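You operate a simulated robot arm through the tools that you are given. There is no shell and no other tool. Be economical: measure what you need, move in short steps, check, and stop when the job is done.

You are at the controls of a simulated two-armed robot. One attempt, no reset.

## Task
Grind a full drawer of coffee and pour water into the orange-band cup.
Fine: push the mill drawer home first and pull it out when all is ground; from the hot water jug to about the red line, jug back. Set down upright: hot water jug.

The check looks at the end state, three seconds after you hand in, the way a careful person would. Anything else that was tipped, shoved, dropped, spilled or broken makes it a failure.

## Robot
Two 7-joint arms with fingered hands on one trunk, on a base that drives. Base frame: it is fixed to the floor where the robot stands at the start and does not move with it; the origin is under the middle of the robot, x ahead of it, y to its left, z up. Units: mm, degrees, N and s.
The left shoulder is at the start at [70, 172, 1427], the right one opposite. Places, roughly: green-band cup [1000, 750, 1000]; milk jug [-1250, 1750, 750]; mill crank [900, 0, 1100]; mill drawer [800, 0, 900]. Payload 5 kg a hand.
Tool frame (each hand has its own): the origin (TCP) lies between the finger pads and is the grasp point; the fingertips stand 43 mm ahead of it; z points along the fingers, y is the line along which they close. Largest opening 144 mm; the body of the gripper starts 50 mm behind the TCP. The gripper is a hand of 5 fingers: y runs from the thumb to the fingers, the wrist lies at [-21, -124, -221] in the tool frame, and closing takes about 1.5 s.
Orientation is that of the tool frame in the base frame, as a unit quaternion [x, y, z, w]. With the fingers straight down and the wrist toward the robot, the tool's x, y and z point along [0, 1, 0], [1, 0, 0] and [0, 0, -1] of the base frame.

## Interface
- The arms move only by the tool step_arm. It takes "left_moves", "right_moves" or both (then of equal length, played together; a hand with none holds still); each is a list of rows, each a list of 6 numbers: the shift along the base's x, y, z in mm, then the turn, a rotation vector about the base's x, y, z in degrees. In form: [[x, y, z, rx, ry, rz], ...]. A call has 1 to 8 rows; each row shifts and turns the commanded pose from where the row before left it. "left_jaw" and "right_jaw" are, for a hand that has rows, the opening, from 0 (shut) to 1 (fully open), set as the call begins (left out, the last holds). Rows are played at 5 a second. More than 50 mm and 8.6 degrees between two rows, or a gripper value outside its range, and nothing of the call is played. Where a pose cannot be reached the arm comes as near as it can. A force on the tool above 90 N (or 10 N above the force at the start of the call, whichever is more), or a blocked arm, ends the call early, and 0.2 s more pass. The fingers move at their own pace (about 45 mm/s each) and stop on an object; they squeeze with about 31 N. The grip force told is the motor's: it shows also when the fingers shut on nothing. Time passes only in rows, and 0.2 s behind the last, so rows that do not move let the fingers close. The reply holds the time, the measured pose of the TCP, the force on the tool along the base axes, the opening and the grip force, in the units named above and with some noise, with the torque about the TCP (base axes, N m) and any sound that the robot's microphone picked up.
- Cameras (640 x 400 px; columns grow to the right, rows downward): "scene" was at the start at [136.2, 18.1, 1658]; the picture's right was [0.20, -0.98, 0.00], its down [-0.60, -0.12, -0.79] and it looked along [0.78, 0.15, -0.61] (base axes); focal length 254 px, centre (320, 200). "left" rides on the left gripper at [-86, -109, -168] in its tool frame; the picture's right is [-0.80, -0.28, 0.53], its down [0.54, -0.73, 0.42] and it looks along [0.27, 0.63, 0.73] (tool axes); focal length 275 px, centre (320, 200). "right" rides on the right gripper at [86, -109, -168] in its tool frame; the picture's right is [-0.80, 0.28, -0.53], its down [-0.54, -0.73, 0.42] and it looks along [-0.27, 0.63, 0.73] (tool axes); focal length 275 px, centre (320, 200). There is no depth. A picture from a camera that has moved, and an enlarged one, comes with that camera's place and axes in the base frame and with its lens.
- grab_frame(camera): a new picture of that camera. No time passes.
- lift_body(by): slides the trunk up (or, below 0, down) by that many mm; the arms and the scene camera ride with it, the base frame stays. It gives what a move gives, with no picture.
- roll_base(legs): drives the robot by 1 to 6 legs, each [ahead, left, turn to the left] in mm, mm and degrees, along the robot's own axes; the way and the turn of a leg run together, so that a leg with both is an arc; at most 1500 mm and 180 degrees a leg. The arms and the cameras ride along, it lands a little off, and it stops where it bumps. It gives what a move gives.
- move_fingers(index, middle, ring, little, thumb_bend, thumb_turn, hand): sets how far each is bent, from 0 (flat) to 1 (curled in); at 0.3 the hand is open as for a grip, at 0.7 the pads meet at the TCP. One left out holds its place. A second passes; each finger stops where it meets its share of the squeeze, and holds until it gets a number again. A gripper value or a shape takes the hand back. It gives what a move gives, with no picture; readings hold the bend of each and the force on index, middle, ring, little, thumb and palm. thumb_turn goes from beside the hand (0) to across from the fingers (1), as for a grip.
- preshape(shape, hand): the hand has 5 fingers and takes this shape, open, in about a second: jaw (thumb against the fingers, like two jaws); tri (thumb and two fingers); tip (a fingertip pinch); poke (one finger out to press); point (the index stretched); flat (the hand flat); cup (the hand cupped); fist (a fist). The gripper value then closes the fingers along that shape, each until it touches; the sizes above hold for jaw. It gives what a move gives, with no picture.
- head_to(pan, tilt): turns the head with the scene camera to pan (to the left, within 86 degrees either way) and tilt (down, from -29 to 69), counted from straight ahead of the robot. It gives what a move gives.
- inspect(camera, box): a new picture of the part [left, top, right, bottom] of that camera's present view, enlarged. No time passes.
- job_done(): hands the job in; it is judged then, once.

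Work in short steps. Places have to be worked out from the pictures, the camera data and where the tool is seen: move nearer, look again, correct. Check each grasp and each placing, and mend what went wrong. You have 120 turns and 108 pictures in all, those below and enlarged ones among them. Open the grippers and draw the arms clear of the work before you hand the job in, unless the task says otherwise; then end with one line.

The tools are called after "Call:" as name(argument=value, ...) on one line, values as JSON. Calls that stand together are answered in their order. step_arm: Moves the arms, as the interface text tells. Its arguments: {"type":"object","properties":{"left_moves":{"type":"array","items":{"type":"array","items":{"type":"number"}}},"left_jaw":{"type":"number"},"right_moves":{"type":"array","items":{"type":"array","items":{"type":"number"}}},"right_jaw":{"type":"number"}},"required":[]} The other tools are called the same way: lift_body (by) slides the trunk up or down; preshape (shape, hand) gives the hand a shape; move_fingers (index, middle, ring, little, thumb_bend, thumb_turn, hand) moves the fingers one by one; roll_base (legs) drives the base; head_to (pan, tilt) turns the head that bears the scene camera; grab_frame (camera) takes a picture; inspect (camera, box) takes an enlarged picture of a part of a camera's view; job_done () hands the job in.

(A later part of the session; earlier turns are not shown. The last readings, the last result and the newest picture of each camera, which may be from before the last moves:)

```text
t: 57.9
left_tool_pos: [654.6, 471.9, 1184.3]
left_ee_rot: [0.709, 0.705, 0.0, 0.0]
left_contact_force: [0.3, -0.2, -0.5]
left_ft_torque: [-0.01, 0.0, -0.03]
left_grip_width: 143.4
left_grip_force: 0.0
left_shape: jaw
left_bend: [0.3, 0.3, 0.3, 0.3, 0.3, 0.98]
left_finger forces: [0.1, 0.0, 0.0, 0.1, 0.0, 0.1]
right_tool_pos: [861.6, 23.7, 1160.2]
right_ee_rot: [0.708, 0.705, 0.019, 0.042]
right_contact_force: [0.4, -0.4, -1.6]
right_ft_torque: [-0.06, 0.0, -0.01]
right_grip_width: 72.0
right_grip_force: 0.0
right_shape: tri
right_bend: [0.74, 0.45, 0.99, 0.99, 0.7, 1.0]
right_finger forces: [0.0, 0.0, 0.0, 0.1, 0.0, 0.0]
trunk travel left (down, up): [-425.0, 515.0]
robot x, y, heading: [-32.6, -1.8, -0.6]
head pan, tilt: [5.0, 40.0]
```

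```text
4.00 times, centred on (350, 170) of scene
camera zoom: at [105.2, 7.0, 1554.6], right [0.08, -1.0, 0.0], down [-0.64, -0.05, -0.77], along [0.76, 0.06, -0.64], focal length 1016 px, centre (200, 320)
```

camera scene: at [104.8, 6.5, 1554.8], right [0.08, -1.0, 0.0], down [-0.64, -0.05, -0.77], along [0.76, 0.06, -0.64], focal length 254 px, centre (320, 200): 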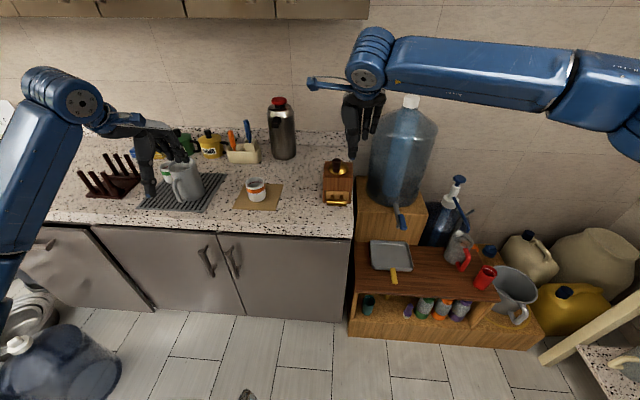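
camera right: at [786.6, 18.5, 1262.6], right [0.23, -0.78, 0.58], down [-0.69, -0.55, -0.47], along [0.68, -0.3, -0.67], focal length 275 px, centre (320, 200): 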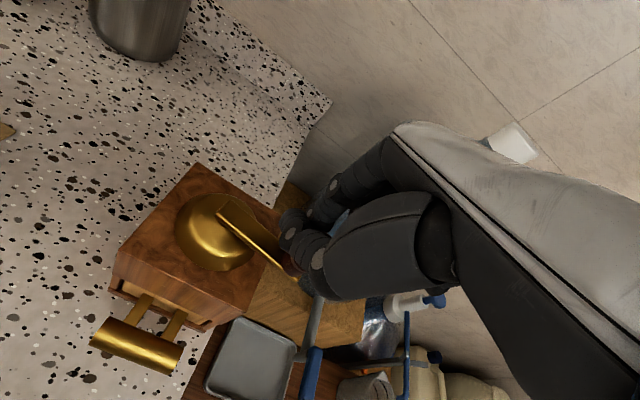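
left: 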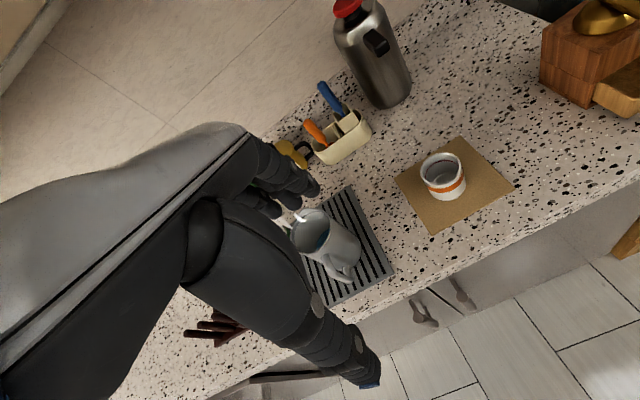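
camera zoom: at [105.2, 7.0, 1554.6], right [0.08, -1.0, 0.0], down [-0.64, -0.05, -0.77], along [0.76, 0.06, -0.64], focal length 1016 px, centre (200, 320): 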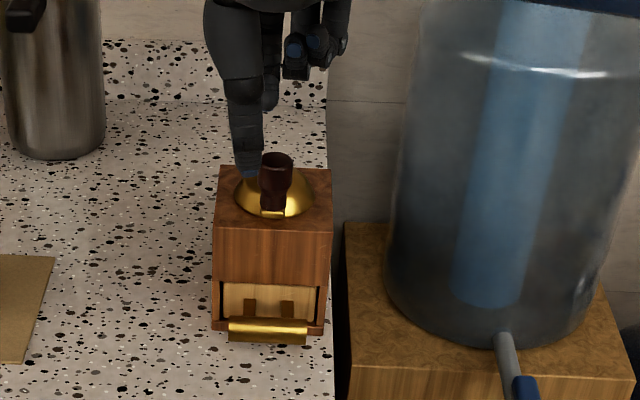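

Knob is at about (857, 0). I close the fingers and set them down behind it on the −y side, at about (872, −38).

Call:
step_arm(right_moves=[[0, 0, 15, 0, 0, 0], [3, -20, 0, 0, 0, 0], [4, -22, 0, 0, 0, 0], [4, -20, 0, 0, 0, 0], [0, 0, 0, 0, 0, 0], [0, 0, 0, 0, 0, 0], [0, 0, -35, 0, 0, 0], [0, 0, -34, 0, 0, 0]], right_jaw=0)

Call:
inspect(camera="right", box=[160, 140, 400, 330])

Call:
inspect(camera="scene", box=[300, 120, 400, 220])

```text
t: 59.7
left_tool_pos: [657.6, 470.7, 1183.4]
left_ee_rot: [0.71, 0.705, 0.0, 0.0]
left_contact_force: [-0.8, 0.2, -0.3]
left_ft_torque: [-0.01, 0.0, 0.01]
left_grip_width: 143.7
left_grip_force: 0.0
left_shape: jaw
left_bend: [0.3, 0.3, 0.3, 0.3, 0.3, 0.98]
left_finger forces: [0.1, 0.1, 0.0, 0.1, 0.0, 0.1]
right_tool_pos: [874.2, -40.4, 1106.6]
right_ee_rot: [0.708, 0.704, 0.019, 0.042]
right_contact_force: [1.0, 0.5, 0.4]
right_ft_torque: [0.0, 0.03, 0.0]
right_grip_width: 0.0
right_grip_force: 30.9
right_shape: tri
right_bend: [0.7, 0.7, 1.0, 1.0, 0.59, 1.0]
right_finger forces: [0.0, 0.0, 0.1, 0.0, 0.0, 0.0]
trunk travel left (down, up): [-425.0, 515.0]
robot x, y, heading: [-28.3, -2.1, -0.3]
head pan, tilt: [5.0, 40.0]
```

```text
2.11 times, centred on (280, 235) of right
camera zoom: at [753.1, 50.2, 1261.9], right [0.23, -0.78, 0.58], down [-0.69, -0.55, -0.47], along [0.69, -0.29, -0.67], focal length 580 px, centre (404, 126)
```

zoom: 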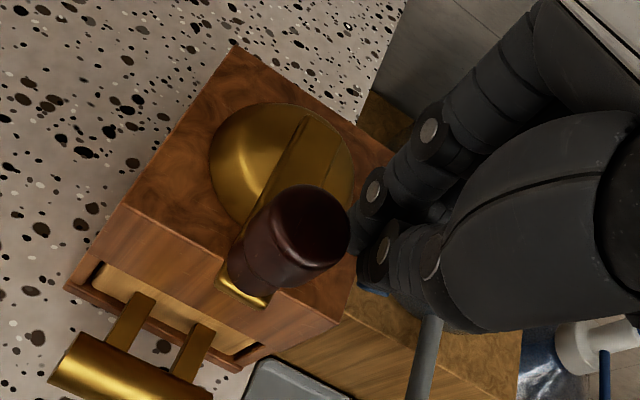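

```text
4.00 times, centred on (350, 170) of scene
camera zoom: at [107.4, 6.5, 1554.5], right [0.08, -1.0, 0.0], down [-0.64, -0.05, -0.77], along [0.76, 0.06, -0.64], focal length 1016 px, centre (200, 320)
```

zoom: 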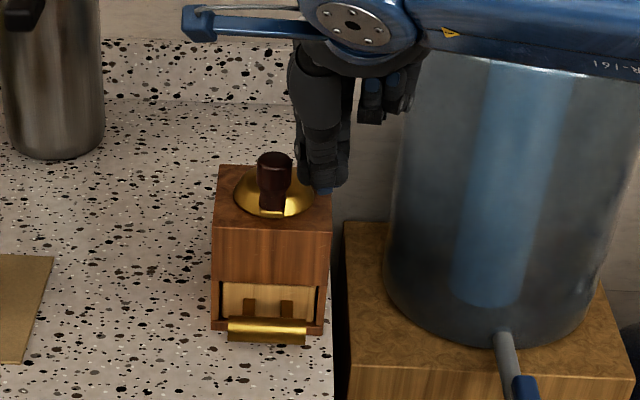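

The peg sits right behind the knob. I sweep it half a turn clockwise.

Call:
step_arm(right_moves=[[-12.5, 21.2, 0, 0, 0, 0], [-3.4, 24.3, 0, 0, 0, 0], [6.1, 23.8, 0, 0, 0, 0], [14.8, 19.7, 0, 0, 0, 0], [21.2, 12.5, 0, 0, 0, 0], [24.3, 3.4, 0, 0, 0, 0], [23.8, -6.1, 0, 0, 0, 0], [19.7, -14.8, 0, 0, 0, 0]])

Call:
inspect(camera="scene", box=[300, 100, 420, 220])

```text
t: 61.5
left_tool_pos: [657.6, 473.6, 1182.9]
left_ee_rot: [0.708, 0.706, -0.001, -0.001]
left_contact_force: [1.0, -0.5, 0.6]
left_ft_torque: [0.05, 0.03, -0.02]
left_grip_width: 143.8
left_grip_force: 0.0
left_shape: jaw
left_bend: [0.3, 0.3, 0.3, 0.3, 0.3, 0.98]
left_finger forces: [0.0, 0.0, 0.1, 0.0, 0.0, 0.0]
right_tool_pos: [970.9, 49.6, 1104.9]
right_ee_rot: [0.706, 0.706, 0.02, 0.042]
right_contact_force: [1.7, 2.2, -1.1]
right_ft_torque: [0.0, 0.0, 0.06]
right_grip_width: 0.0
right_grip_force: 30.8
right_shape: tri
right_bend: [0.7, 0.7, 1.0, 1.0, 0.6, 1.0]
right_finger forces: [0.0, 1.2, 0.0, 0.1, 0.1, 0.1]
trunk travel left (down, up): [-425.0, 515.0]
robot x, y, heading: [-30.0, 0.2, -0.2]
head pan, tilt: [5.0, 40.0]
```

```text
3.33 times, centred on (360, 160) of scene
camera zoom: at [108.8, 8.2, 1554.2], right [0.08, -1.0, 0.0], down [-0.64, -0.05, -0.76], along [0.76, 0.06, -0.64], focal length 847 px, centre (187, 333)
```

zoom: 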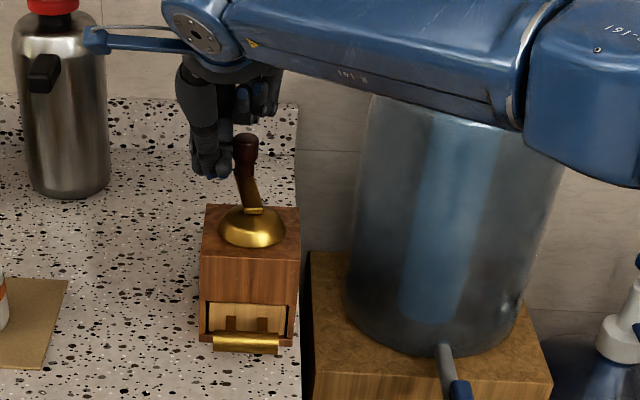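

It works with very little force. I sweep the other half.

Call:
step_arm(right_moves=[[12.5, -21.2, 0, 0, 0, 0], [3.4, -24.3, 0, 0, 0, 0], [-6.1, -23.8, 0, 0, 0, 0], [-14.8, -19.7, 0, 0, 0, 0], [-21.2, -12.5, 0, 0, 0, 0], [-24.3, -3.4, 0, 0, 0, 0], [-23.8, 6.1, 0, 0, 0, 0], [-19.7, 14.8, 0, 0, 0, 0]])

Call:
inspect(camera="scene", box=[300, 100, 420, 220])

```text
t: 63.3
left_tool_pos: [655.8, 472.4, 1184.9]
left_ee_rot: [0.709, 0.705, 0.0, -0.001]
left_contact_force: [0.5, 0.9, -0.5]
left_ft_torque: [-0.05, -0.03, -0.02]
left_grip_width: 143.4
left_grip_force: 0.0
left_shape: jaw
left_bend: [0.3, 0.3, 0.3, 0.3, 0.3, 0.98]
left_finger forces: [0.0, 0.1, 0.0, 0.0, 0.0, 0.0]
right_tool_pos: [872.0, -39.4, 1105.3]
right_ee_rot: [0.708, 0.704, 0.019, 0.042]
right_contact_force: [-0.5, -1.4, -0.3]
right_ft_torque: [-0.01, -0.01, -0.03]
right_grip_width: 0.0
right_grip_force: 31.7
right_shape: tri
right_bend: [0.7, 0.7, 1.0, 1.0, 0.6, 1.0]
right_finger forces: [0.1, 0.0, 0.0, 0.1, 0.4, 0.0]
trunk travel left (down, up): [-425.0, 515.0]
robot x, y, heading: [-28.3, -3.3, -0.4]
head pan, tilt: [5.0, 40.0]
```

```text
3.33 times, centred on (360, 160) of scene
camera zoom: at [105.6, 7.4, 1554.6], right [0.08, -1.0, 0.0], down [-0.64, -0.05, -0.77], along [0.76, 0.06, -0.64], focal length 847 px, centre (187, 333)
```

zoom: 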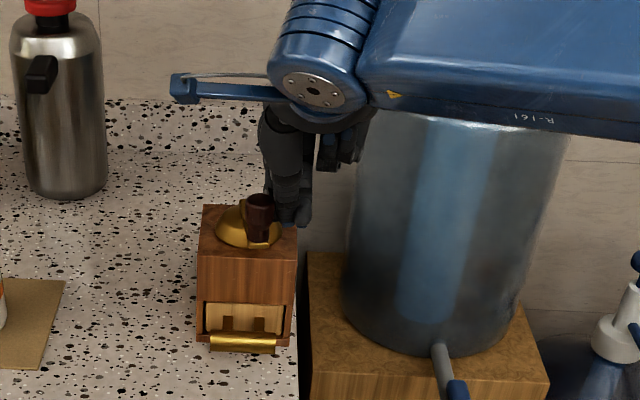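

A full turn done cleanly. Now a faster full turn per call, listening for any sound.

Call:
step_arm(right_moves=[[-14.5, 46, 0, 0, 0, 0], [22.3, 42.8, 0, 0, 0, 0], [46, 14.5, 0, 0, 0, 0], [42.8, -22.3, 0, 0, 0, 0], [14.5, -46, 0, 0, 0, 0], [-22.3, -42.8, 0, 0, 0, 0], [-46, -14.5, 0, 0, 0, 0], [-42.8, 22.3, 0, 0, 0, 0]])

Call:
inspect(camera="scene", box=[300, 100, 420, 220])

```text
t: 65.1
left_tool_pos: [657.3, 473.5, 1184.3]
left_ee_rot: [0.709, 0.705, -0.001, 0.0]
left_contact_force: [0.3, 0.7, -0.2]
left_ft_torque: [-0.01, 0.05, 0.01]
left_grip_width: 143.5
left_grip_force: 0.1
left_shape: jaw
left_bend: [0.3, 0.3, 0.3, 0.3, 0.3, 0.98]
left_finger forces: [0.0, 0.1, 0.0, 0.0, 0.1, 0.1]
right_tool_pos: [871.1, -38.8, 1108.6]
right_ee_rot: [0.707, 0.706, 0.02, 0.043]
right_contact_force: [0.7, 0.2, 1.4]
right_ft_torque: [0.02, 0.01, 0.03]
right_grip_width: 0.0
right_grip_force: 31.0
right_shape: tri
right_bend: [0.7, 0.7, 1.0, 1.0, 0.61, 1.0]
right_finger forces: [0.0, 0.0, 0.0, 0.0, 0.0, 0.1]
trunk travel left (down, up): [-425.0, 515.0]
robot x, y, heading: [-29.9, -1.2, -0.3]
head pan, tilt: [5.0, 40.0]
```

```text
3.33 times, centred on (360, 160) of scene
camera zoom: at [105.6, 9.1, 1554.6], right [0.08, -1.0, 0.0], down [-0.64, -0.05, -0.77], along [0.76, 0.06, -0.64], focal length 847 px, centre (187, 333)
```

zoom: 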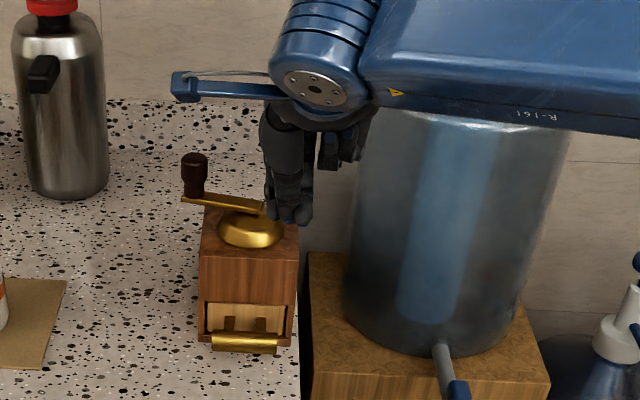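

The knob either coasted ahead or was passed; I do another fast turn to see which.

Call:
step_arm(right_moves=[[-14.5, 46, -2, 0, 0, 0], [22.3, 42.8, 0, 0, 0, 0], [46, 14.5, 0, 0, 0, 0], [42.8, -22.3, 0, 0, 0, 0], [14.5, -46, 0, 0, 0, 0], [-22.3, -42.8, 0, 0, 0, 0], [-46, -14.5, 0, 0, 0, 0], [-42.8, 22.3, 0, 0, 0, 0]])

Call:
inspect(camera="scene", box=[300, 100, 420, 220])

```text
t: 66.9
left_tool_pos: [656.0, 473.1, 1184.5]
left_ee_rot: [0.711, 0.704, 0.0, 0.001]
left_contact_force: [-0.6, 0.8, 0.4]
left_ft_torque: [-0.04, -0.01, 0.0]
left_grip_width: 143.5
left_grip_force: 0.0
left_shape: jaw
left_bend: [0.3, 0.3, 0.3, 0.3, 0.3, 0.98]
left_finger forces: [0.0, 0.1, 0.0, 0.0, 0.0, 0.0]
right_tool_pos: [874.9, -40.1, 1103.7]
right_ee_rot: [0.709, 0.704, 0.02, 0.043]
right_contact_force: [-0.2, 0.3, 0.4]
right_ft_torque: [-0.01, -0.02, 0.02]
right_grip_width: 0.0
right_grip_force: 31.1
right_shape: tri
right_bend: [0.7, 0.7, 1.0, 1.0, 0.61, 1.0]
right_finger forces: [0.0, 0.1, 0.1, 0.0, 0.1, 0.0]
trunk travel left (down, up): [-425.0, 515.0]
robot x, y, heading: [-32.0, 0.8, -0.6]
head pan, tilt: [5.0, 40.0]
```

```text
3.33 times, centred on (360, 160) of scene
camera zoom: at [105.1, 8.3, 1554.7], right [0.08, -1.0, 0.0], down [-0.64, -0.05, -0.77], along [0.76, 0.06, -0.64], focal length 847 px, centre (187, 333)
```

zoom: 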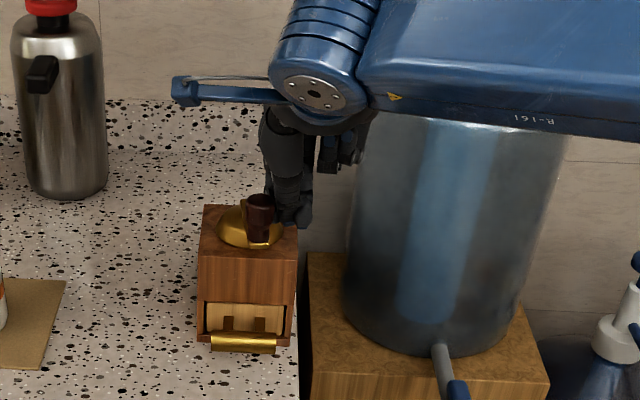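

In contact again. I keep turning with several full turns in a row.

Call:
step_arm(right_moves=[[-14.5, 46, 0, 0, 0, 0], [22.3, 42.8, 0, 0, 0, 0], [46, 14.5, 0, 0, 0, 0], [42.8, -22.3, 0, 0, 0, 0], [14.5, -46, 0, 0, 0, 0], [-22.3, -42.8, 0, 0, 0, 0], [-46, -14.5, 0, 0, 0, 0], [-42.8, 22.3, 0, 0, 0, 0]])

Call:
step_arm(right_moves=[[-14.5, 46, 0, 0, 0, 0], [22.3, 42.8, 0, 0, 0, 0], [46, 14.5, 0, 0, 0, 0], [42.8, -22.3, 0, 0, 0, 0], [14.5, -46, 0, 0, 0, 0], [-22.3, -42.8, 0, 0, 0, 0], [-46, -14.5, 0, 0, 0, 0], [-42.8, 22.3, 0, 0, 0, 0]])

Call:
inspect(camera="scene", box=[300, 100, 420, 220])

```text
t: 68.7
left_tool_pos: [655.6, 472.5, 1183.1]
left_ee_rot: [0.709, 0.705, -0.002, 0.0]
left_contact_force: [-0.3, 0.1, -0.1]
left_ft_torque: [-0.06, 0.01, -0.01]
left_grip_width: 143.4
left_grip_force: 0.1
left_shape: jaw
left_bend: [0.3, 0.3, 0.3, 0.3, 0.3, 0.98]
left_finger forces: [0.0, 0.1, 0.0, 0.1, 0.0, 0.1]
right_tool_pos: [873.4, -37.5, 1106.0]
right_ee_rot: [0.709, 0.703, 0.02, 0.043]
right_contact_force: [-0.4, 0.0, 1.2]
right_ft_torque: [-0.03, -0.01, -0.02]
right_grip_width: 0.2
right_grip_force: 31.4
right_shape: tri
right_bend: [0.7, 0.7, 1.0, 1.0, 0.61, 1.0]
right_finger forces: [0.1, 0.0, 0.0, 0.0, 0.1, 0.0]
trunk travel left (down, up): [-425.0, 515.0]
robot x, y, heading: [-29.1, -1.5, -0.5]
head pan, tilt: [5.0, 40.0]
```

```text
t: 70.5
left_tool_pos: [656.7, 474.3, 1183.8]
left_ee_rot: [0.709, 0.705, -0.002, 0.0]
left_contact_force: [-0.4, 0.9, -1.2]
left_ft_torque: [-0.05, -0.02, 0.0]
left_grip_width: 143.5
left_grip_force: 0.1
left_shape: jaw
left_bend: [0.3, 0.3, 0.3, 0.3, 0.3, 0.98]
left_finger forces: [0.0, 0.0, 0.0, 0.0, 0.0, 0.0]
right_tool_pos: [874.0, -36.5, 1104.3]
right_ee_rot: [0.708, 0.705, 0.019, 0.043]
right_contact_force: [1.4, 0.7, 0.2]
right_ft_torque: [0.05, 0.01, -0.02]
right_grip_width: 0.0
right_grip_force: 31.3
right_shape: tri
right_bend: [0.7, 0.7, 1.0, 1.0, 0.62, 1.0]
right_finger forces: [0.0, 0.0, 0.0, 0.0, 0.0, 0.0]
trunk travel left (down, up): [-425.0, 515.0]
robot x, y, heading: [-29.7, 4.1, -0.3]
head pan, tilt: [5.0, 40.0]
```

```text
3.33 times, centred on (360, 160) of scene
camera zoom: at [105.6, 9.5, 1554.6], right [0.08, -1.0, 0.0], down [-0.64, -0.05, -0.77], along [0.76, 0.06, -0.64], focal length 847 px, centre (187, 333)
```

zoom: 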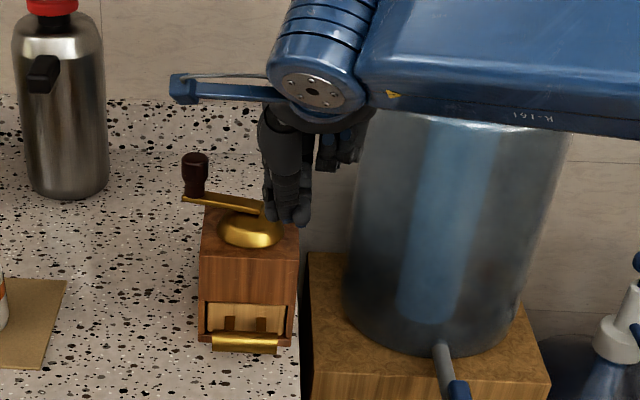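

The fast 45° rows lose the knob near the left. I go to 30° rows with a slightly larger circle.

Call:
step_arm(right_moves=[[-17, 26.7, 0, 0, 0, 0], [2.9, 33.5, 0, 0, 0, 0], [19.3, 27.6, 0, 0, 0, 0], [30.5, 14.2, 0, 0, 0, 0], [33.5, -2.9, 0, 0, 0, 0], [27.6, -19.3, 0, 0, 0, 0], [14.2, -30.5, 0, 0, 0, 0], [-2.9, -33.5, 0, 0, 0, 0]])

Call:
inspect(camera="scene", box=[300, 100, 420, 220])

Call:
step_arm(right_moves=[[-19.3, -27.6, 0, 0, 0, 0], [-30.5, -14.2, 0, 0, 0, 0], [-33.5, 2.9, 0, 0, 0, 0], [-27.6, 19.3, 0, 0, 0, 0], [-14.2, 30.5, 0, 0, 0, 0], [2.9, 33.5, 0, 0, 0, 0], [19.3, 27.6, 0, 0, 0, 0], [30.5, 14.2, 0, 0, 0, 0]])

Call:
step_arm(right_moves=[[33.5, -2.9, 0, 0, 0, 0], [27.6, -19.3, 0, 0, 0, 0], [14.2, -30.5, 0, 0, 0, 0], [-2.9, -33.5, 0, 0, 0, 0], [-19.3, -27.6, 0, 0, 0, 0], [-30.5, -14.2, 0, 0, 0, 0], [-33.5, 2.9, 0, 0, 0, 0], [-27.6, 19.3, 0, 0, 0, 0]])

Call:
inspect(camera="scene", box=[300, 100, 420, 220])

```text
t: 72.3
left_tool_pos: [656.3, 470.8, 1184.5]
left_ee_rot: [0.709, 0.705, 0.0, -0.001]
left_contact_force: [0.3, -0.6, 0.4]
left_ft_torque: [0.02, -0.06, 0.01]
left_grip_width: 143.8
left_grip_force: 0.1
left_shape: jaw
left_bend: [0.3, 0.3, 0.3, 0.3, 0.3, 0.98]
left_finger forces: [0.1, 0.0, 0.0, 0.0, 0.0, 0.0]
right_tool_pos: [983.6, -23.6, 1105.5]
right_ee_rot: [0.708, 0.705, 0.02, 0.043]
right_contact_force: [0.1, -0.1, 0.3]
right_ft_torque: [-0.04, -0.04, -0.03]
right_grip_width: 0.3
right_grip_force: 30.9
right_shape: tri
right_bend: [0.7, 0.7, 1.0, 1.0, 0.62, 1.0]
right_finger forces: [0.0, 0.0, 0.0, 0.1, 0.0, 0.1]
trunk travel left (down, up): [-425.0, 515.0]
robot x, y, heading: [-28.8, -0.2, -0.2]
head pan, tilt: [5.0, 40.0]
```

```text
3.33 times, centred on (360, 160) of scene
camera zoom: at [106.1, 4.4, 1554.6], right [0.08, -1.0, 0.0], down [-0.64, -0.05, -0.77], along [0.76, 0.06, -0.64], focal length 847 px, centre (187, 333)
```

zoom: 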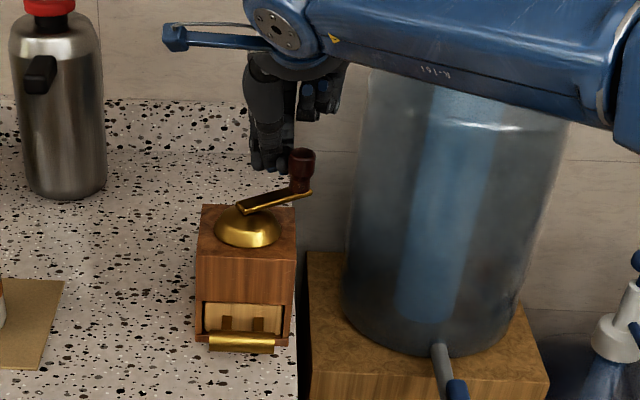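

```text
t: 74.1
left_tool_pos: [657.5, 471.8, 1183.1]
left_ee_rot: [0.71, 0.705, 0.001, 0.0]
left_contact_force: [0.3, -0.2, -0.2]
left_ft_torque: [-0.02, 0.02, 0.0]
left_grip_width: 143.6
left_grip_force: 0.1
left_shape: jaw
left_bend: [0.3, 0.3, 0.3, 0.3, 0.3, 0.98]
left_finger forces: [0.0, 0.1, 0.1, 0.1, 0.0, 0.0]
right_tool_pos: [910.6, 64.7, 1102.9]
right_ee_rot: [0.708, 0.704, 0.02, 0.043]
right_contact_force: [-0.8, -1.0, 2.1]
right_ft_torque: [0.01, 0.0, 0.01]
right_grip_width: 0.2
right_grip_force: 31.1
right_shape: tri
right_bend: [0.7, 0.7, 1.0, 1.0, 0.62, 1.0]
right_finger forces: [0.0, 2.7, 0.0, 0.0, 0.1, 0.0]
trunk travel left (down, up): [-425.0, 515.0]
robot x, y, heading: [-28.7, -2.0, -0.4]
head pan, tilt: [5.0, 40.0]
```

```text
t: 75.9
left_tool_pos: [657.2, 472.0, 1183.8]
left_ee_rot: [0.709, 0.705, -0.001, 0.0]
left_contact_force: [0.0, 0.3, -0.1]
left_ft_torque: [-0.01, -0.05, 0.01]
left_grip_width: 143.8
left_grip_force: 0.0
left_shape: jaw
left_bend: [0.3, 0.3, 0.3, 0.3, 0.3, 0.98]
left_finger forces: [0.0, 0.0, 0.0, 0.0, 0.1, 0.1]
right_tool_pos: [869.8, -41.3, 1106.2]
right_ee_rot: [0.709, 0.704, 0.019, 0.042]
right_contact_force: [0.0, -0.8, -0.4]
right_ft_torque: [-0.04, 0.01, -0.02]
right_grip_width: 0.0
right_grip_force: 30.7
right_shape: tri
right_bend: [0.7, 0.7, 1.0, 1.0, 0.62, 1.0]
right_finger forces: [0.0, 0.0, 0.1, 0.0, 0.5, 0.0]
trunk travel left (down, up): [-425.0, 515.0]
robot x, y, heading: [-29.2, -2.0, -0.3]
head pan, tilt: [5.0, 40.0]
```

```text
3.33 times, centred on (360, 160) of scene
camera zoom: at [105.7, 7.7, 1554.6], right [0.08, -1.0, 0.0], down [-0.64, -0.05, -0.77], along [0.76, 0.06, -0.64], focal length 847 px, centre (187, 333)
```

zoom: 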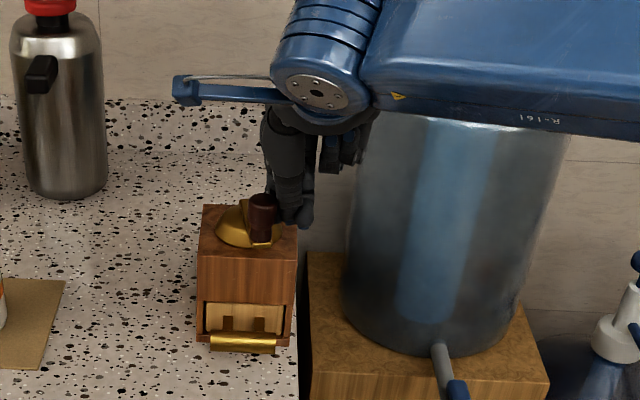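

30° rows keep contact all round. I continue with four more turns.

Call:
step_arm(right_moves=[[-14.2, 30.5, 0, 0, 0, 0], [2.9, 33.5, 0, 0, 0, 0], [19.3, 27.6, 0, 0, 0, 0], [30.5, 14.2, 0, 0, 0, 0], [33.5, -2.9, 0, 0, 0, 0], [27.6, -19.3, 0, 0, 0, 0], [14.2, -30.5, 0, 0, 0, 0], [-2.9, -33.5, 0, 0, 0, 0]])

Call:
step_arm(right_moves=[[-19.3, -27.6, 0, 0, 0, 0], [-30.5, -14.2, 0, 0, 0, 0], [-33.5, 2.9, 0, 0, 0, 0], [-27.6, 19.3, 0, 0, 0, 0], [-14.2, 30.5, 0, 0, 0, 0], [2.9, 33.5, 0, 0, 0, 0], [19.3, 27.6, 0, 0, 0, 0], [30.5, 14.2, 0, 0, 0, 0]])

Call:
step_arm(right_moves=[[33.5, -2.9, 0, 0, 0, 0], [27.6, -19.3, 0, 0, 0, 0], [14.2, -30.5, 0, 0, 0, 0], [-2.9, -33.5, 0, 0, 0, 0], [-19.3, -27.6, 0, 0, 0, 0], [-30.5, -14.2, 0, 0, 0, 0], [-33.5, 2.9, 0, 0, 0, 0], [-27.6, 19.3, 0, 0, 0, 0]])

Call:
step_arm(right_moves=[[-14.2, 30.5, 0, 0, 0, 0], [2.9, 33.5, 0, 0, 0, 0], [19.3, 27.6, 0, 0, 0, 0], [30.5, 14.2, 0, 0, 0, 0], [33.5, -2.9, 0, 0, 0, 0], [27.6, -19.3, 0, 0, 0, 0], [14.2, -30.5, 0, 0, 0, 0], [-2.9, -33.5, 0, 0, 0, 0]])

Call:
step_arm(right_moves=[[-19.3, -27.6, 0, 0, 0, 0], [-30.5, -14.2, 0, 0, 0, 0], [-33.5, 2.9, 0, 0, 0, 0], [-27.6, 19.3, 0, 0, 0, 0], [-14.2, 30.5, 0, 0, 0, 0], [2.9, 33.5, 0, 0, 0, 0], [19.3, 27.6, 0, 0, 0, 0], [30.5, 14.2, 0, 0, 0, 0]])

Call:
step_arm(right_moves=[[33.5, -2.9, 0, 0, 0, 0], [27.6, -19.3, 0, 0, 0, 0], [14.2, -30.5, 0, 0, 0, 0], [-2.9, -33.5, 0, 0, 0, 0], [-19.3, -27.6, 0, 0, 0, 0], [-30.5, -14.2, 0, 0, 0, 0], [-33.5, 2.9, 0, 0, 0, 0], [-27.6, 19.3, 0, 0, 0, 0]])

Call:
inspect(camera="scene", box=[300, 100, 420, 220])

```text
t: 77.7
left_tool_pos: [655.4, 469.5, 1183.8]
left_ee_rot: [0.709, 0.705, -0.001, -0.001]
left_contact_force: [-0.4, -0.2, 0.3]
left_ft_torque: [0.01, 0.01, 0.01]
left_grip_width: 143.7
left_grip_force: 0.1
left_shape: jaw
left_bend: [0.3, 0.3, 0.3, 0.3, 0.3, 0.98]
left_finger forces: [0.0, 0.0, 0.0, 0.0, 0.1, 0.0]
right_tool_pos: [982.8, -24.8, 1104.1]
right_ee_rot: [0.708, 0.705, 0.019, 0.041]
right_contact_force: [0.7, 0.3, 0.7]
right_ft_torque: [-0.02, -0.03, 0.0]
right_grip_width: 0.0
right_grip_force: 30.8
right_shape: tri
right_bend: [0.7, 0.7, 1.0, 1.0, 0.62, 1.0]
right_finger forces: [0.1, 0.1, 0.0, 0.0, 0.0, 0.0]
trunk travel left (down, up): [-425.0, 515.0]
robot x, y, heading: [-28.3, -2.7, -0.6]
head pan, tilt: [5.0, 40.0]
```

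```text
t: 79.5
left_tool_pos: [655.5, 470.0, 1182.7]
left_ee_rot: [0.71, 0.705, 0.0, -0.001]
left_contact_force: [0.0, -0.3, -0.7]
left_ft_torque: [0.01, 0.04, -0.03]
left_grip_width: 143.4
left_grip_force: 0.0
left_shape: jaw
left_bend: [0.3, 0.3, 0.3, 0.3, 0.3, 0.98]
left_finger forces: [0.0, 0.0, 0.0, 0.1, 0.0, 0.1]
right_tool_pos: [910.4, 63.2, 1104.2]
right_ee_rot: [0.709, 0.704, 0.019, 0.041]
right_contact_force: [-0.6, -0.8, 1.5]
right_ft_torque: [-0.03, 0.0, 0.0]
right_grip_width: 0.0
right_grip_force: 31.3
right_shape: tri
right_bend: [0.7, 0.7, 1.0, 1.0, 0.62, 1.0]
right_finger forces: [0.1, 3.2, 0.0, 0.1, 0.0, 0.0]
trunk travel left (down, up): [-425.0, 515.0]
robot x, y, heading: [-29.3, -2.2, -0.7]
head pan, tilt: [5.0, 40.0]
```

```text
t: 81.3
left_tool_pos: [656.9, 472.1, 1184.7]
left_ee_rot: [0.71, 0.704, -0.001, 0.0]
left_contact_force: [-0.2, 0.9, 0.1]
left_ft_torque: [-0.03, -0.01, 0.02]
left_grip_width: 143.7
left_grip_force: 0.0
left_shape: jaw
left_bend: [0.3, 0.3, 0.3, 0.3, 0.3, 0.98]
left_finger forces: [0.0, 0.0, 0.0, 0.0, 0.0, 0.0]
right_tool_pos: [869.9, -43.3, 1103.7]
right_ee_rot: [0.708, 0.704, 0.019, 0.042]
right_contact_force: [0.4, -0.2, -0.5]
right_ft_torque: [0.01, 0.0, 0.0]
right_grip_width: 0.0
right_grip_force: 30.8
right_shape: tri
right_bend: [0.7, 0.7, 1.0, 1.0, 0.62, 1.0]
right_finger forces: [0.0, 0.0, 0.0, 0.0, 0.5, 0.1]
trunk travel left (down, up): [-425.0, 515.0]
robot x, y, heading: [-26.6, -3.2, -0.7]
head pan, tilt: [5.0, 40.0]
```

```text
t: 83.1
left_tool_pos: [655.8, 470.9, 1184.2]
left_ee_rot: [0.709, 0.705, 0.001, -0.001]
left_contact_force: [0.1, -0.9, 0.1]
left_ft_torque: [0.09, -0.02, 0.04]
left_grip_width: 143.5
left_grip_force: 0.0
left_shape: jaw
left_bend: [0.3, 0.3, 0.3, 0.3, 0.3, 0.98]
left_finger forces: [0.0, 0.0, 0.0, 0.1, 0.0, 0.0]
right_tool_pos: [981.2, -24.2, 1105.4]
right_ee_rot: [0.708, 0.705, 0.019, 0.042]
right_contact_force: [0.2, 0.1, 0.1]
right_ft_torque: [-0.01, -0.05, 0.03]
right_grip_width: 0.1
right_grip_force: 30.9
right_shape: tri
right_bend: [0.7, 0.7, 1.0, 1.0, 0.62, 1.0]
right_finger forces: [0.0, 0.1, 0.0, 0.0, 0.0, 0.0]
trunk travel left (down, up): [-425.0, 515.0]
robot x, y, heading: [-30.3, -4.2, -0.1]
head pan, tilt: [5.0, 40.0]
```

```text
t: 84.9
left_tool_pos: [656.7, 472.3, 1183.5]
left_ee_rot: [0.709, 0.705, -0.002, 0.0]
left_contact_force: [0.7, 0.9, 0.1]
left_ft_torque: [-0.01, 0.06, 0.01]
left_grip_width: 143.4
left_grip_force: 0.0
left_shape: jaw
left_bend: [0.3, 0.3, 0.3, 0.3, 0.3, 0.98]
left_finger forces: [0.1, 0.0, 0.1, 0.1, 0.0, 0.1]
right_tool_pos: [911.2, 63.7, 1105.0]
right_ee_rot: [0.709, 0.704, 0.02, 0.043]
right_contact_force: [-0.1, -0.3, 1.4]
right_ft_torque: [0.0, 0.02, -0.02]
right_grip_width: 0.0
right_grip_force: 30.8
right_shape: tri
right_bend: [0.7, 0.7, 1.0, 1.0, 0.62, 1.0]
right_finger forces: [0.0, 3.5, 0.0, 0.0, 0.1, 0.0]
trunk travel left (down, up): [-425.0, 515.0]
robot x, y, heading: [-28.6, -2.4, -0.6]
head pan, tilt: [5.0, 40.0]
```

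```text
t: 86.7
left_tool_pos: [656.6, 472.0, 1183.8]
left_ee_rot: [0.71, 0.704, -0.001, 0.0]
left_contact_force: [0.2, 0.9, -0.1]
left_ft_torque: [-0.03, 0.0, -0.01]
left_grip_width: 143.8
left_grip_force: 0.1
left_shape: jaw
left_bend: [0.3, 0.3, 0.3, 0.3, 0.3, 0.98]
left_finger forces: [0.1, 0.1, 0.0, 0.0, 0.1, 0.1]
right_tool_pos: [869.9, -43.6, 1106.3]
right_ee_rot: [0.709, 0.703, 0.019, 0.043]
right_contact_force: [-0.1, -0.7, 0.0]
right_ft_torque: [0.0, -0.03, -0.01]
right_grip_width: 0.2
right_grip_force: 31.1
right_shape: tri
right_bend: [0.7, 0.7, 1.0, 1.0, 0.62, 1.0]
right_finger forces: [0.0, 0.1, 0.0, 0.0, 0.4, 0.1]
trunk travel left (down, up): [-425.0, 515.0]
robot x, y, heading: [-30.4, 1.9, -0.8]
head pan, tilt: [5.0, 40.0]
```

```text
3.33 times, centred on (360, 160) of scene
camera zoom: at [105.8, 7.7, 1554.6], right [0.08, -1.0, 0.0], down [-0.64, -0.05, -0.77], along [0.76, 0.06, -0.64], focal length 847 px, centre (187, 333)
```

zoom: 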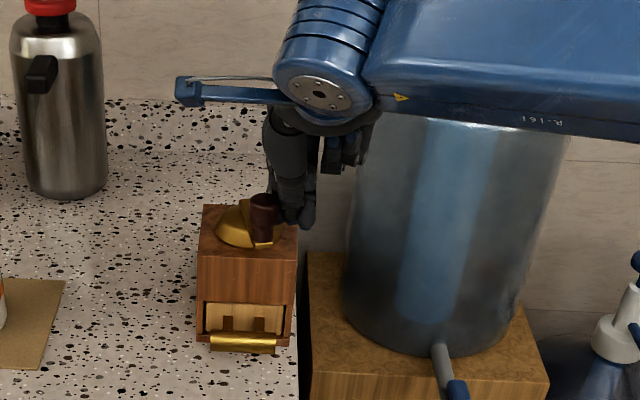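

About ten turns so far, no sound reported. I add about three more and stop with the knob at the back, out of the way for the drawer pull.

Call:
step_arm(right_moves=[[-14.2, 30.5, 0, 0, 0, 0], [2.9, 33.5, 0, 0, 0, 0], [19.3, 27.6, 0, 0, 0, 0], [30.5, 14.2, 0, 0, 0, 0], [33.5, -2.9, 0, 0, 0, 0], [27.6, -19.3, 0, 0, 0, 0], [14.2, -30.5, 0, 0, 0, 0], [-2.9, -33.5, 0, 0, 0, 0]])

Call:
step_arm(right_moves=[[-19.3, -27.6, 0, 0, 0, 0], [-30.5, -14.2, 0, 0, 0, 0], [-33.5, 2.9, 0, 0, 0, 0], [-27.6, 19.3, 0, 0, 0, 0], [-14.2, 30.5, 0, 0, 0, 0], [2.9, 33.5, 0, 0, 0, 0], [19.3, 27.6, 0, 0, 0, 0], [30.5, 14.2, 0, 0, 0, 0]])

Call:
step_arm(right_moves=[[33.5, -2.9, 0, 0, 0, 0], [27.6, -19.3, 0, 0, 0, 0], [14.2, -30.5, 0, 0, 0, 0], [-2.9, -33.5, 0, 0, 0, 0], [-19.3, -27.6, 0, 0, 0, 0], [-30.5, -14.2, 0, 0, 0, 0], [-33.5, 2.9, 0, 0, 0, 0], [-27.6, 19.3, 0, 0, 0, 0]])

Call:
step_arm(right_moves=[[-14.2, 30.5, 0, 0, 0, 0], [2.9, 33.5, 0, 0, 0, 0], [19.3, 27.6, 0, 0, 0, 0], [30.5, 14.2, 0, 0, 0, 0], [33.5, -2.9, 0, 0, 0, 0], [27.6, -19.3, 0, 0, 0, 0], [14.2, -30.5, 0, 0, 0, 0], [-2.9, -33.5, 0, 0, 0, 0]])

Call:
step_arm(right_moves=[[-19.3, -27.6, 0, 0, 0, 0], [-30.5, -14.2, 0, 0, 0, 0], [-33.5, 2.9, 0, 0, 0, 0], [-27.6, 19.3, 0, 0, 0, 0], [-14.2, 30.5, 0, 0, 0, 0], [2.9, 33.5, 0, 0, 0, 0], [19.3, 27.6, 0, 0, 0, 0], [30.5, 14.2, 0, 0, 0, 0]])

Call:
step_arm(right_moves=[[33.5, -2.9, 0, 0, 0, 0], [27.6, -19.3, 0, 0, 0, 0], [0, 0, 0, 0, 0, 0], [-10, 10, 20, 0, 0, 0], [-20, 0, 45, 0, 0, 0], [-30, 0, 35, 0, 0, 0], [-40, 0, 20, 0, 0, 0], [-45, -10, 0, 0, 0, 0]])

Call:
inspect(camera="scene", box=[300, 100, 420, 220])

```text
t: 88.5
left_tool_pos: [655.0, 470.1, 1185.4]
left_ee_rot: [0.709, 0.705, 0.0, -0.001]
left_contact_force: [-0.3, -0.4, 0.4]
left_ft_torque: [0.04, 0.01, 0.04]
left_grip_width: 143.6
left_grip_force: 0.0
left_shape: jaw
left_bend: [0.3, 0.3, 0.3, 0.3, 0.3, 0.98]
left_finger forces: [0.1, 0.1, 0.0, 0.1, 0.0, 0.0]
right_tool_pos: [982.8, -24.8, 1104.1]
right_ee_rot: [0.708, 0.704, 0.02, 0.042]
right_contact_force: [1.0, -0.9, -0.1]
right_ft_torque: [-0.02, -0.05, 0.0]
right_grip_width: 0.2
right_grip_force: 30.8
right_shape: tri
right_bend: [0.7, 0.7, 1.0, 1.0, 0.62, 1.0]
right_finger forces: [0.0, 0.0, 0.0, 0.0, 0.1, 0.0]
trunk travel left (down, up): [-425.0, 515.0]
robot x, y, heading: [-31.2, -2.7, -0.3]
head pan, tilt: [5.0, 40.0]
```

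```text
t: 90.3
left_tool_pos: [656.8, 471.0, 1184.3]
left_ee_rot: [0.71, 0.705, 0.0, 0.0]
left_contact_force: [-0.1, 0.2, -0.3]
left_ft_torque: [0.0, -0.01, -0.05]
left_grip_width: 143.8
left_grip_force: 0.1
left_shape: jaw
left_bend: [0.3, 0.3, 0.3, 0.3, 0.3, 0.98]
left_finger forces: [0.0, 0.0, 0.0, 0.1, 0.0, 0.1]
right_tool_pos: [910.8, 63.2, 1104.2]
right_ee_rot: [0.708, 0.705, 0.019, 0.041]
right_contact_force: [-0.5, -1.5, 1.1]
right_ft_torque: [-0.04, -0.07, -0.02]
right_grip_width: 0.0
right_grip_force: 30.8
right_shape: tri
right_bend: [0.7, 0.7, 1.0, 1.0, 0.62, 1.0]
right_finger forces: [0.1, 0.0, 0.1, 0.0, 0.0, 0.1]
trunk travel left (down, up): [-425.0, 515.0]
robot x, y, heading: [-29.1, 0.6, -0.8]
head pan, tilt: [5.0, 40.0]
```

```text
t: 92.1
left_tool_pos: [655.6, 472.1, 1183.7]
left_ee_rot: [0.71, 0.704, -0.001, 0.0]
left_contact_force: [-0.4, -0.6, -0.2]
left_ft_torque: [-0.02, -0.02, 0.03]
left_grip_width: 143.8
left_grip_force: 0.1
left_shape: jaw
left_bend: [0.3, 0.3, 0.3, 0.3, 0.3, 0.98]
left_finger forces: [0.0, 0.0, 0.0, 0.0, 0.0, 0.0]
right_tool_pos: [869.3, -40.2, 1103.7]
right_ee_rot: [0.708, 0.704, 0.019, 0.042]
right_contact_force: [-1.0, 0.1, -0.1]
right_ft_torque: [0.0, 0.03, 0.01]
right_grip_width: 0.0
right_grip_force: 30.5
right_shape: tri
right_bend: [0.7, 0.7, 1.0, 1.0, 0.62, 1.0]
right_finger forces: [0.1, 0.0, 0.1, 0.0, 0.3, 0.0]
trunk travel left (down, up): [-425.0, 515.0]
robot x, y, heading: [-27.5, 1.3, -0.5]
head pan, tilt: [5.0, 40.0]
```

```text
t: 93.9
left_tool_pos: [655.8, 470.1, 1185.0]
left_ee_rot: [0.709, 0.705, 0.0, -0.002]
left_contact_force: [-0.9, -0.8, -0.7]
left_ft_torque: [0.03, -0.04, 0.02]
left_grip_width: 143.9
left_grip_force: 0.1
left_shape: jaw
left_bend: [0.3, 0.3, 0.3, 0.3, 0.3, 0.98]
left_finger forces: [0.0, 0.0, 0.0, 0.1, 0.0, 0.1]
right_tool_pos: [979.3, -22.9, 1104.6]
right_ee_rot: [0.708, 0.705, 0.02, 0.042]
right_contact_force: [0.5, 0.7, -0.5]
right_ft_torque: [-0.02, -0.08, 0.05]
right_grip_width: 0.2
right_grip_force: 30.7
right_shape: tri
right_bend: [0.7, 0.7, 1.0, 1.0, 0.63, 1.0]
right_finger forces: [0.0, 0.1, 0.1, 0.1, 0.0, 0.0]
trunk travel left (down, up): [-425.0, 515.0]
robot x, y, heading: [-29.3, -2.3, -0.3]
head pan, tilt: [5.0, 40.0]
```

```text
t: 95.7
left_tool_pos: [657.2, 471.5, 1183.4]
left_ee_rot: [0.71, 0.705, 0.0, 0.0]
left_contact_force: [0.6, 0.2, -0.8]
left_ft_torque: [-0.01, 0.03, -0.02]
left_grip_width: 143.8
left_grip_force: 0.0
left_shape: jaw
left_bend: [0.3, 0.3, 0.3, 0.3, 0.3, 0.98]
left_finger forces: [0.1, 0.0, 0.1, 0.1, 0.0, 0.1]
right_tool_pos: [911.0, 63.4, 1104.3]
right_ee_rot: [0.708, 0.705, 0.019, 0.042]
right_contact_force: [-0.3, -0.6, 0.1]
right_ft_torque: [0.0, -0.01, -0.04]
right_grip_width: 0.1
right_grip_force: 30.8
right_shape: tri
right_bend: [0.7, 0.7, 1.0, 1.0, 0.63, 1.0]
right_finger forces: [0.0, 0.0, 0.0, 0.0, 0.0, 0.1]
trunk travel left (down, up): [-425.0, 515.0]
robot x, y, heading: [-29.5, -0.8, -0.6]
head pan, tilt: [5.0, 40.0]
```

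```text
t: 97.5
left_tool_pos: [655.3, 469.7, 1186.2]
left_ee_rot: [0.709, 0.705, 0.001, -0.001]
left_contact_force: [-0.8, 0.8, -0.1]
left_ft_torque: [0.05, -0.05, 0.01]
left_grip_width: 143.5
left_grip_force: 0.1
left_shape: jaw
left_bend: [0.3, 0.3, 0.3, 0.3, 0.3, 0.98]
left_finger forces: [0.0, 0.0, 0.1, 0.1, 0.1, 0.0]
right_tool_pos: [824.7, 38.9, 1227.2]
right_ee_rot: [0.709, 0.704, 0.021, 0.043]
right_contact_force: [-1.3, -0.6, 0.3]
right_ft_torque: [0.02, -0.05, -0.01]
right_grip_width: 0.0
right_grip_force: 31.0
right_shape: tri
right_bend: [0.7, 0.7, 1.0, 1.0, 0.63, 1.0]
right_finger forces: [0.0, 0.0, 0.0, 0.0, 0.0, 0.1]
trunk travel left (down, up): [-425.0, 515.0]
robot x, y, heading: [-28.1, 1.6, -0.7]
head pan, tilt: [5.0, 40.0]
```

```text
3.33 times, centred on (360, 160) of scene
camera zoom: at [104.4, 4.6, 1554.8], right [0.08, -1.0, 0.0], down [-0.64, -0.05, -0.77], along [0.76, 0.06, -0.64], focal length 847 px, centre (187, 333)
```

zoom: 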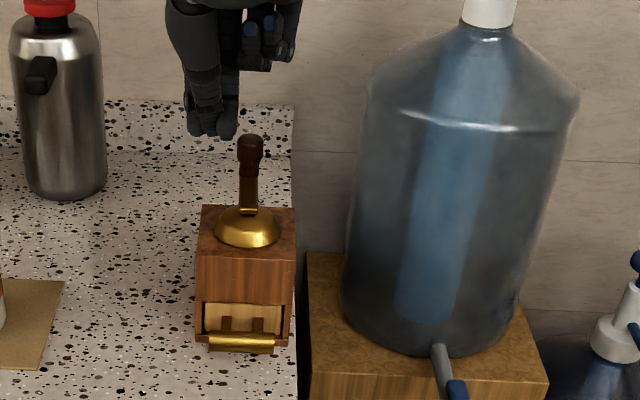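

The side contact force dropped from ~3 N to 0 during the last turns, suggesting the mill now runs empty. The knob is at the back. I back the base off 150 mm, raise the hand a bit and give it a one-finger shape to hook the drawer handle.

Call:
step_arm(right_moves=[[-30, -10, 0, 0, 0, 0], [-40, -10, 0, 0, 0, 0], [-40, -10, 0, 0, 0, 0]])

Call:
roll_base(legs=[[-150, 0, 0]])

Call:
preshape(hand="right", shape="poke")

Call:
grab_frame(camera="right")

Call:
grab_frame(camera="scene")

```text
t: 98.3
left_tool_pos: [654.4, 470.8, 1184.2]
left_ee_rot: [0.709, 0.705, -0.001, 0.0]
left_contact_force: [0.3, 0.0, 1.0]
left_ft_torque: [0.02, -0.04, -0.03]
left_grip_width: 143.7
left_grip_force: 0.0
left_shape: jaw
left_bend: [0.3, 0.3, 0.3, 0.3, 0.3, 0.98]
left_finger forces: [0.0, 0.0, 0.0, 0.0, 0.1, 0.1]
right_tool_pos: [715.8, 11.0, 1228.2]
right_ee_rot: [0.708, 0.705, 0.02, 0.043]
right_contact_force: [-0.2, -0.2, 0.5]
right_ft_torque: [0.0, -0.03, 0.02]
right_grip_width: 0.3
right_grip_force: 30.9
right_shape: tri
right_bend: [0.7, 0.7, 1.0, 1.0, 0.63, 1.0]
right_finger forces: [0.0, 0.0, 0.0, 0.0, 0.1, 0.0]
trunk travel left (down, up): [-425.0, 515.0]
robot x, y, heading: [-29.5, -2.1, -0.5]
head pan, tilt: [5.0, 40.0]
```

```text
t: 99.7
left_tool_pos: [507.3, 472.6, 1182.4]
left_ee_rot: [0.71, 0.704, -0.001, -0.001]
left_contact_force: [-0.5, 0.6, 0.0]
left_ft_torque: [-0.06, 0.03, 0.02]
left_grip_width: 143.8
left_grip_force: 0.0
left_shape: jaw
left_bend: [0.3, 0.3, 0.3, 0.3, 0.3, 0.98]
left_finger forces: [0.0, 0.0, 0.1, 0.0, 0.0, 0.0]
right_tool_pos: [567.1, 12.5, 1225.6]
right_ee_rot: [0.709, 0.703, 0.019, 0.042]
right_contact_force: [0.0, -0.3, 0.0]
right_ft_torque: [0.02, 0.02, 0.0]
right_grip_width: 0.0
right_grip_force: 30.8
right_shape: tri
right_bend: [0.7, 0.7, 1.0, 1.0, 0.63, 1.0]
right_finger forces: [0.1, 0.1, 0.0, 0.0, 0.0, 0.1]
trunk travel left (down, up): [-425.0, 515.0]
robot x, y, heading: [-182.0, 1.8, -0.6]
head pan, tilt: [5.0, 40.0]
```

```text
t: 100.6
left_tool_pos: [506.0, 472.2, 1182.9]
left_ee_rot: [0.71, 0.705, -0.001, 0.0]
left_contact_force: [-0.5, 0.1, -0.6]
left_ft_torque: [0.03, 0.04, 0.0]
left_grip_width: 143.7
left_grip_force: 0.0
left_shape: jaw
left_bend: [0.3, 0.3, 0.3, 0.3, 0.3, 0.98]
left_finger forces: [0.0, 0.0, 0.1, 0.1, 0.0, 0.0]
right_tool_pos: [566.2, 11.8, 1227.9]
right_ee_rot: [0.709, 0.704, 0.02, 0.041]
right_contact_force: [-0.7, 1.3, -1.1]
right_ft_torque: [0.02, 0.0, 0.0]
right_grip_width: 0.0
right_grip_force: 0.1
right_shape: poke
right_bend: [0.7, 0.7, 0.99, 0.99, 1.0, 1.0]
right_finger forces: [0.0, 0.1, 0.0, 0.1, 0.0, 0.0]
trunk travel left (down, up): [-425.0, 515.0]
robot x, y, heading: [-181.0, -0.0, -0.3]
head pan, tilt: [5.0, 40.0]
```

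```text
41 pictures are left
camera right: at [444.4, 103.0, 1381.9], right [0.23, -0.78, 0.58], down [-0.69, -0.55, -0.47], along [0.69, -0.29, -0.67], focal length 275 px, centre (320, 200)
```

right: 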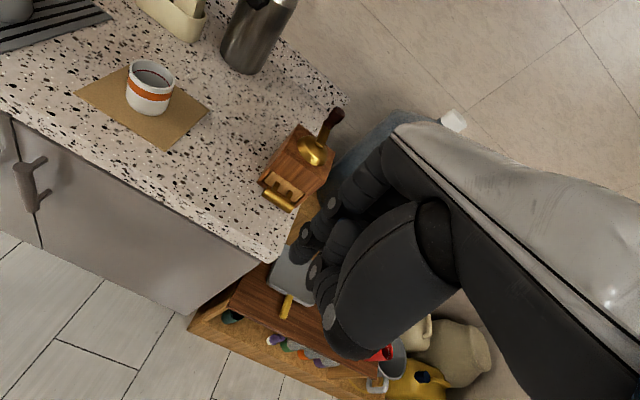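

```text
40 pictures are left
camera scene: at [-44.5, 7.7, 1554.6], right [0.08, -1.0, 0.0], down [-0.64, -0.05, -0.77], along [0.76, 0.06, -0.64], focal length 254 px, centre (320, 200)
```

scene: 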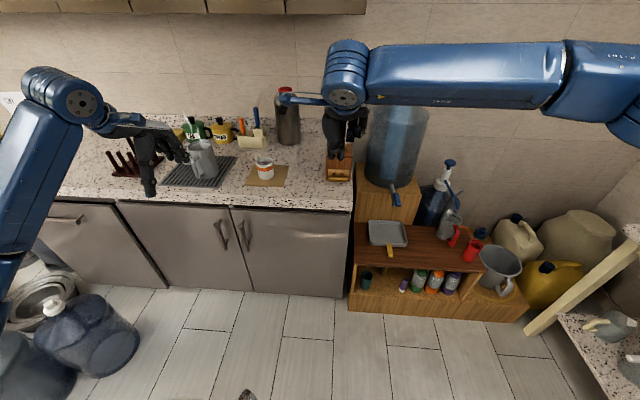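

I have 40 pictures left, so I must be sparing. I curl the middle finger too, leaving only the index as the hook, and look at its tip.

Call:
move_fingers(hand="right", middle=1.0)

Call:
inspect(camera="right", box=[240, 170, 400, 370])

```text
t: 101.6
left_tool_pos: [506.7, 471.7, 1184.8]
left_ee_rot: [0.709, 0.705, 0.0, -0.001]
left_contact_force: [0.7, -0.2, 0.2]
left_ft_torque: [0.0, 0.02, 0.02]
left_grip_width: 143.7
left_grip_force: 0.1
left_shape: jaw
left_bend: [0.3, 0.3, 0.3, 0.3, 0.3, 0.98]
left_finger forces: [0.0, 0.1, 0.1, 0.0, 0.0, 0.0]
right_tool_pos: [564.9, 11.9, 1228.2]
right_ee_rot: [0.709, 0.704, 0.02, 0.042]
right_contact_force: [0.4, -1.2, -0.9]
right_ft_torque: [-0.01, 0.02, 0.01]
right_grip_width: 48.3
right_grip_force: 0.1
right_shape: fingers
right_bend: [0.7, 1.0, 0.99, 0.99, 1.0, 1.0]
right_finger forces: [0.0, 0.0, 0.0, 0.1, 0.1, 0.0]
trunk travel left (down, up): [-425.0, 515.0]
robot x, y, heading: [-181.5, -0.6, -0.5]
head pan, tilt: [5.0, 40.0]
```

```text
2.00 times, centred on (320, 270) of right
camera zoom: at [444.4, 103.0, 1381.8], right [0.23, -0.78, 0.58], down [-0.69, -0.55, -0.47], along [0.69, -0.29, -0.67], focal length 551 px, centre (320, 60)
```

zoom: 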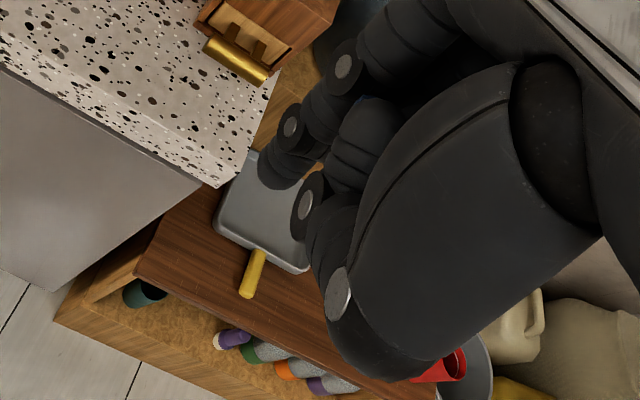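

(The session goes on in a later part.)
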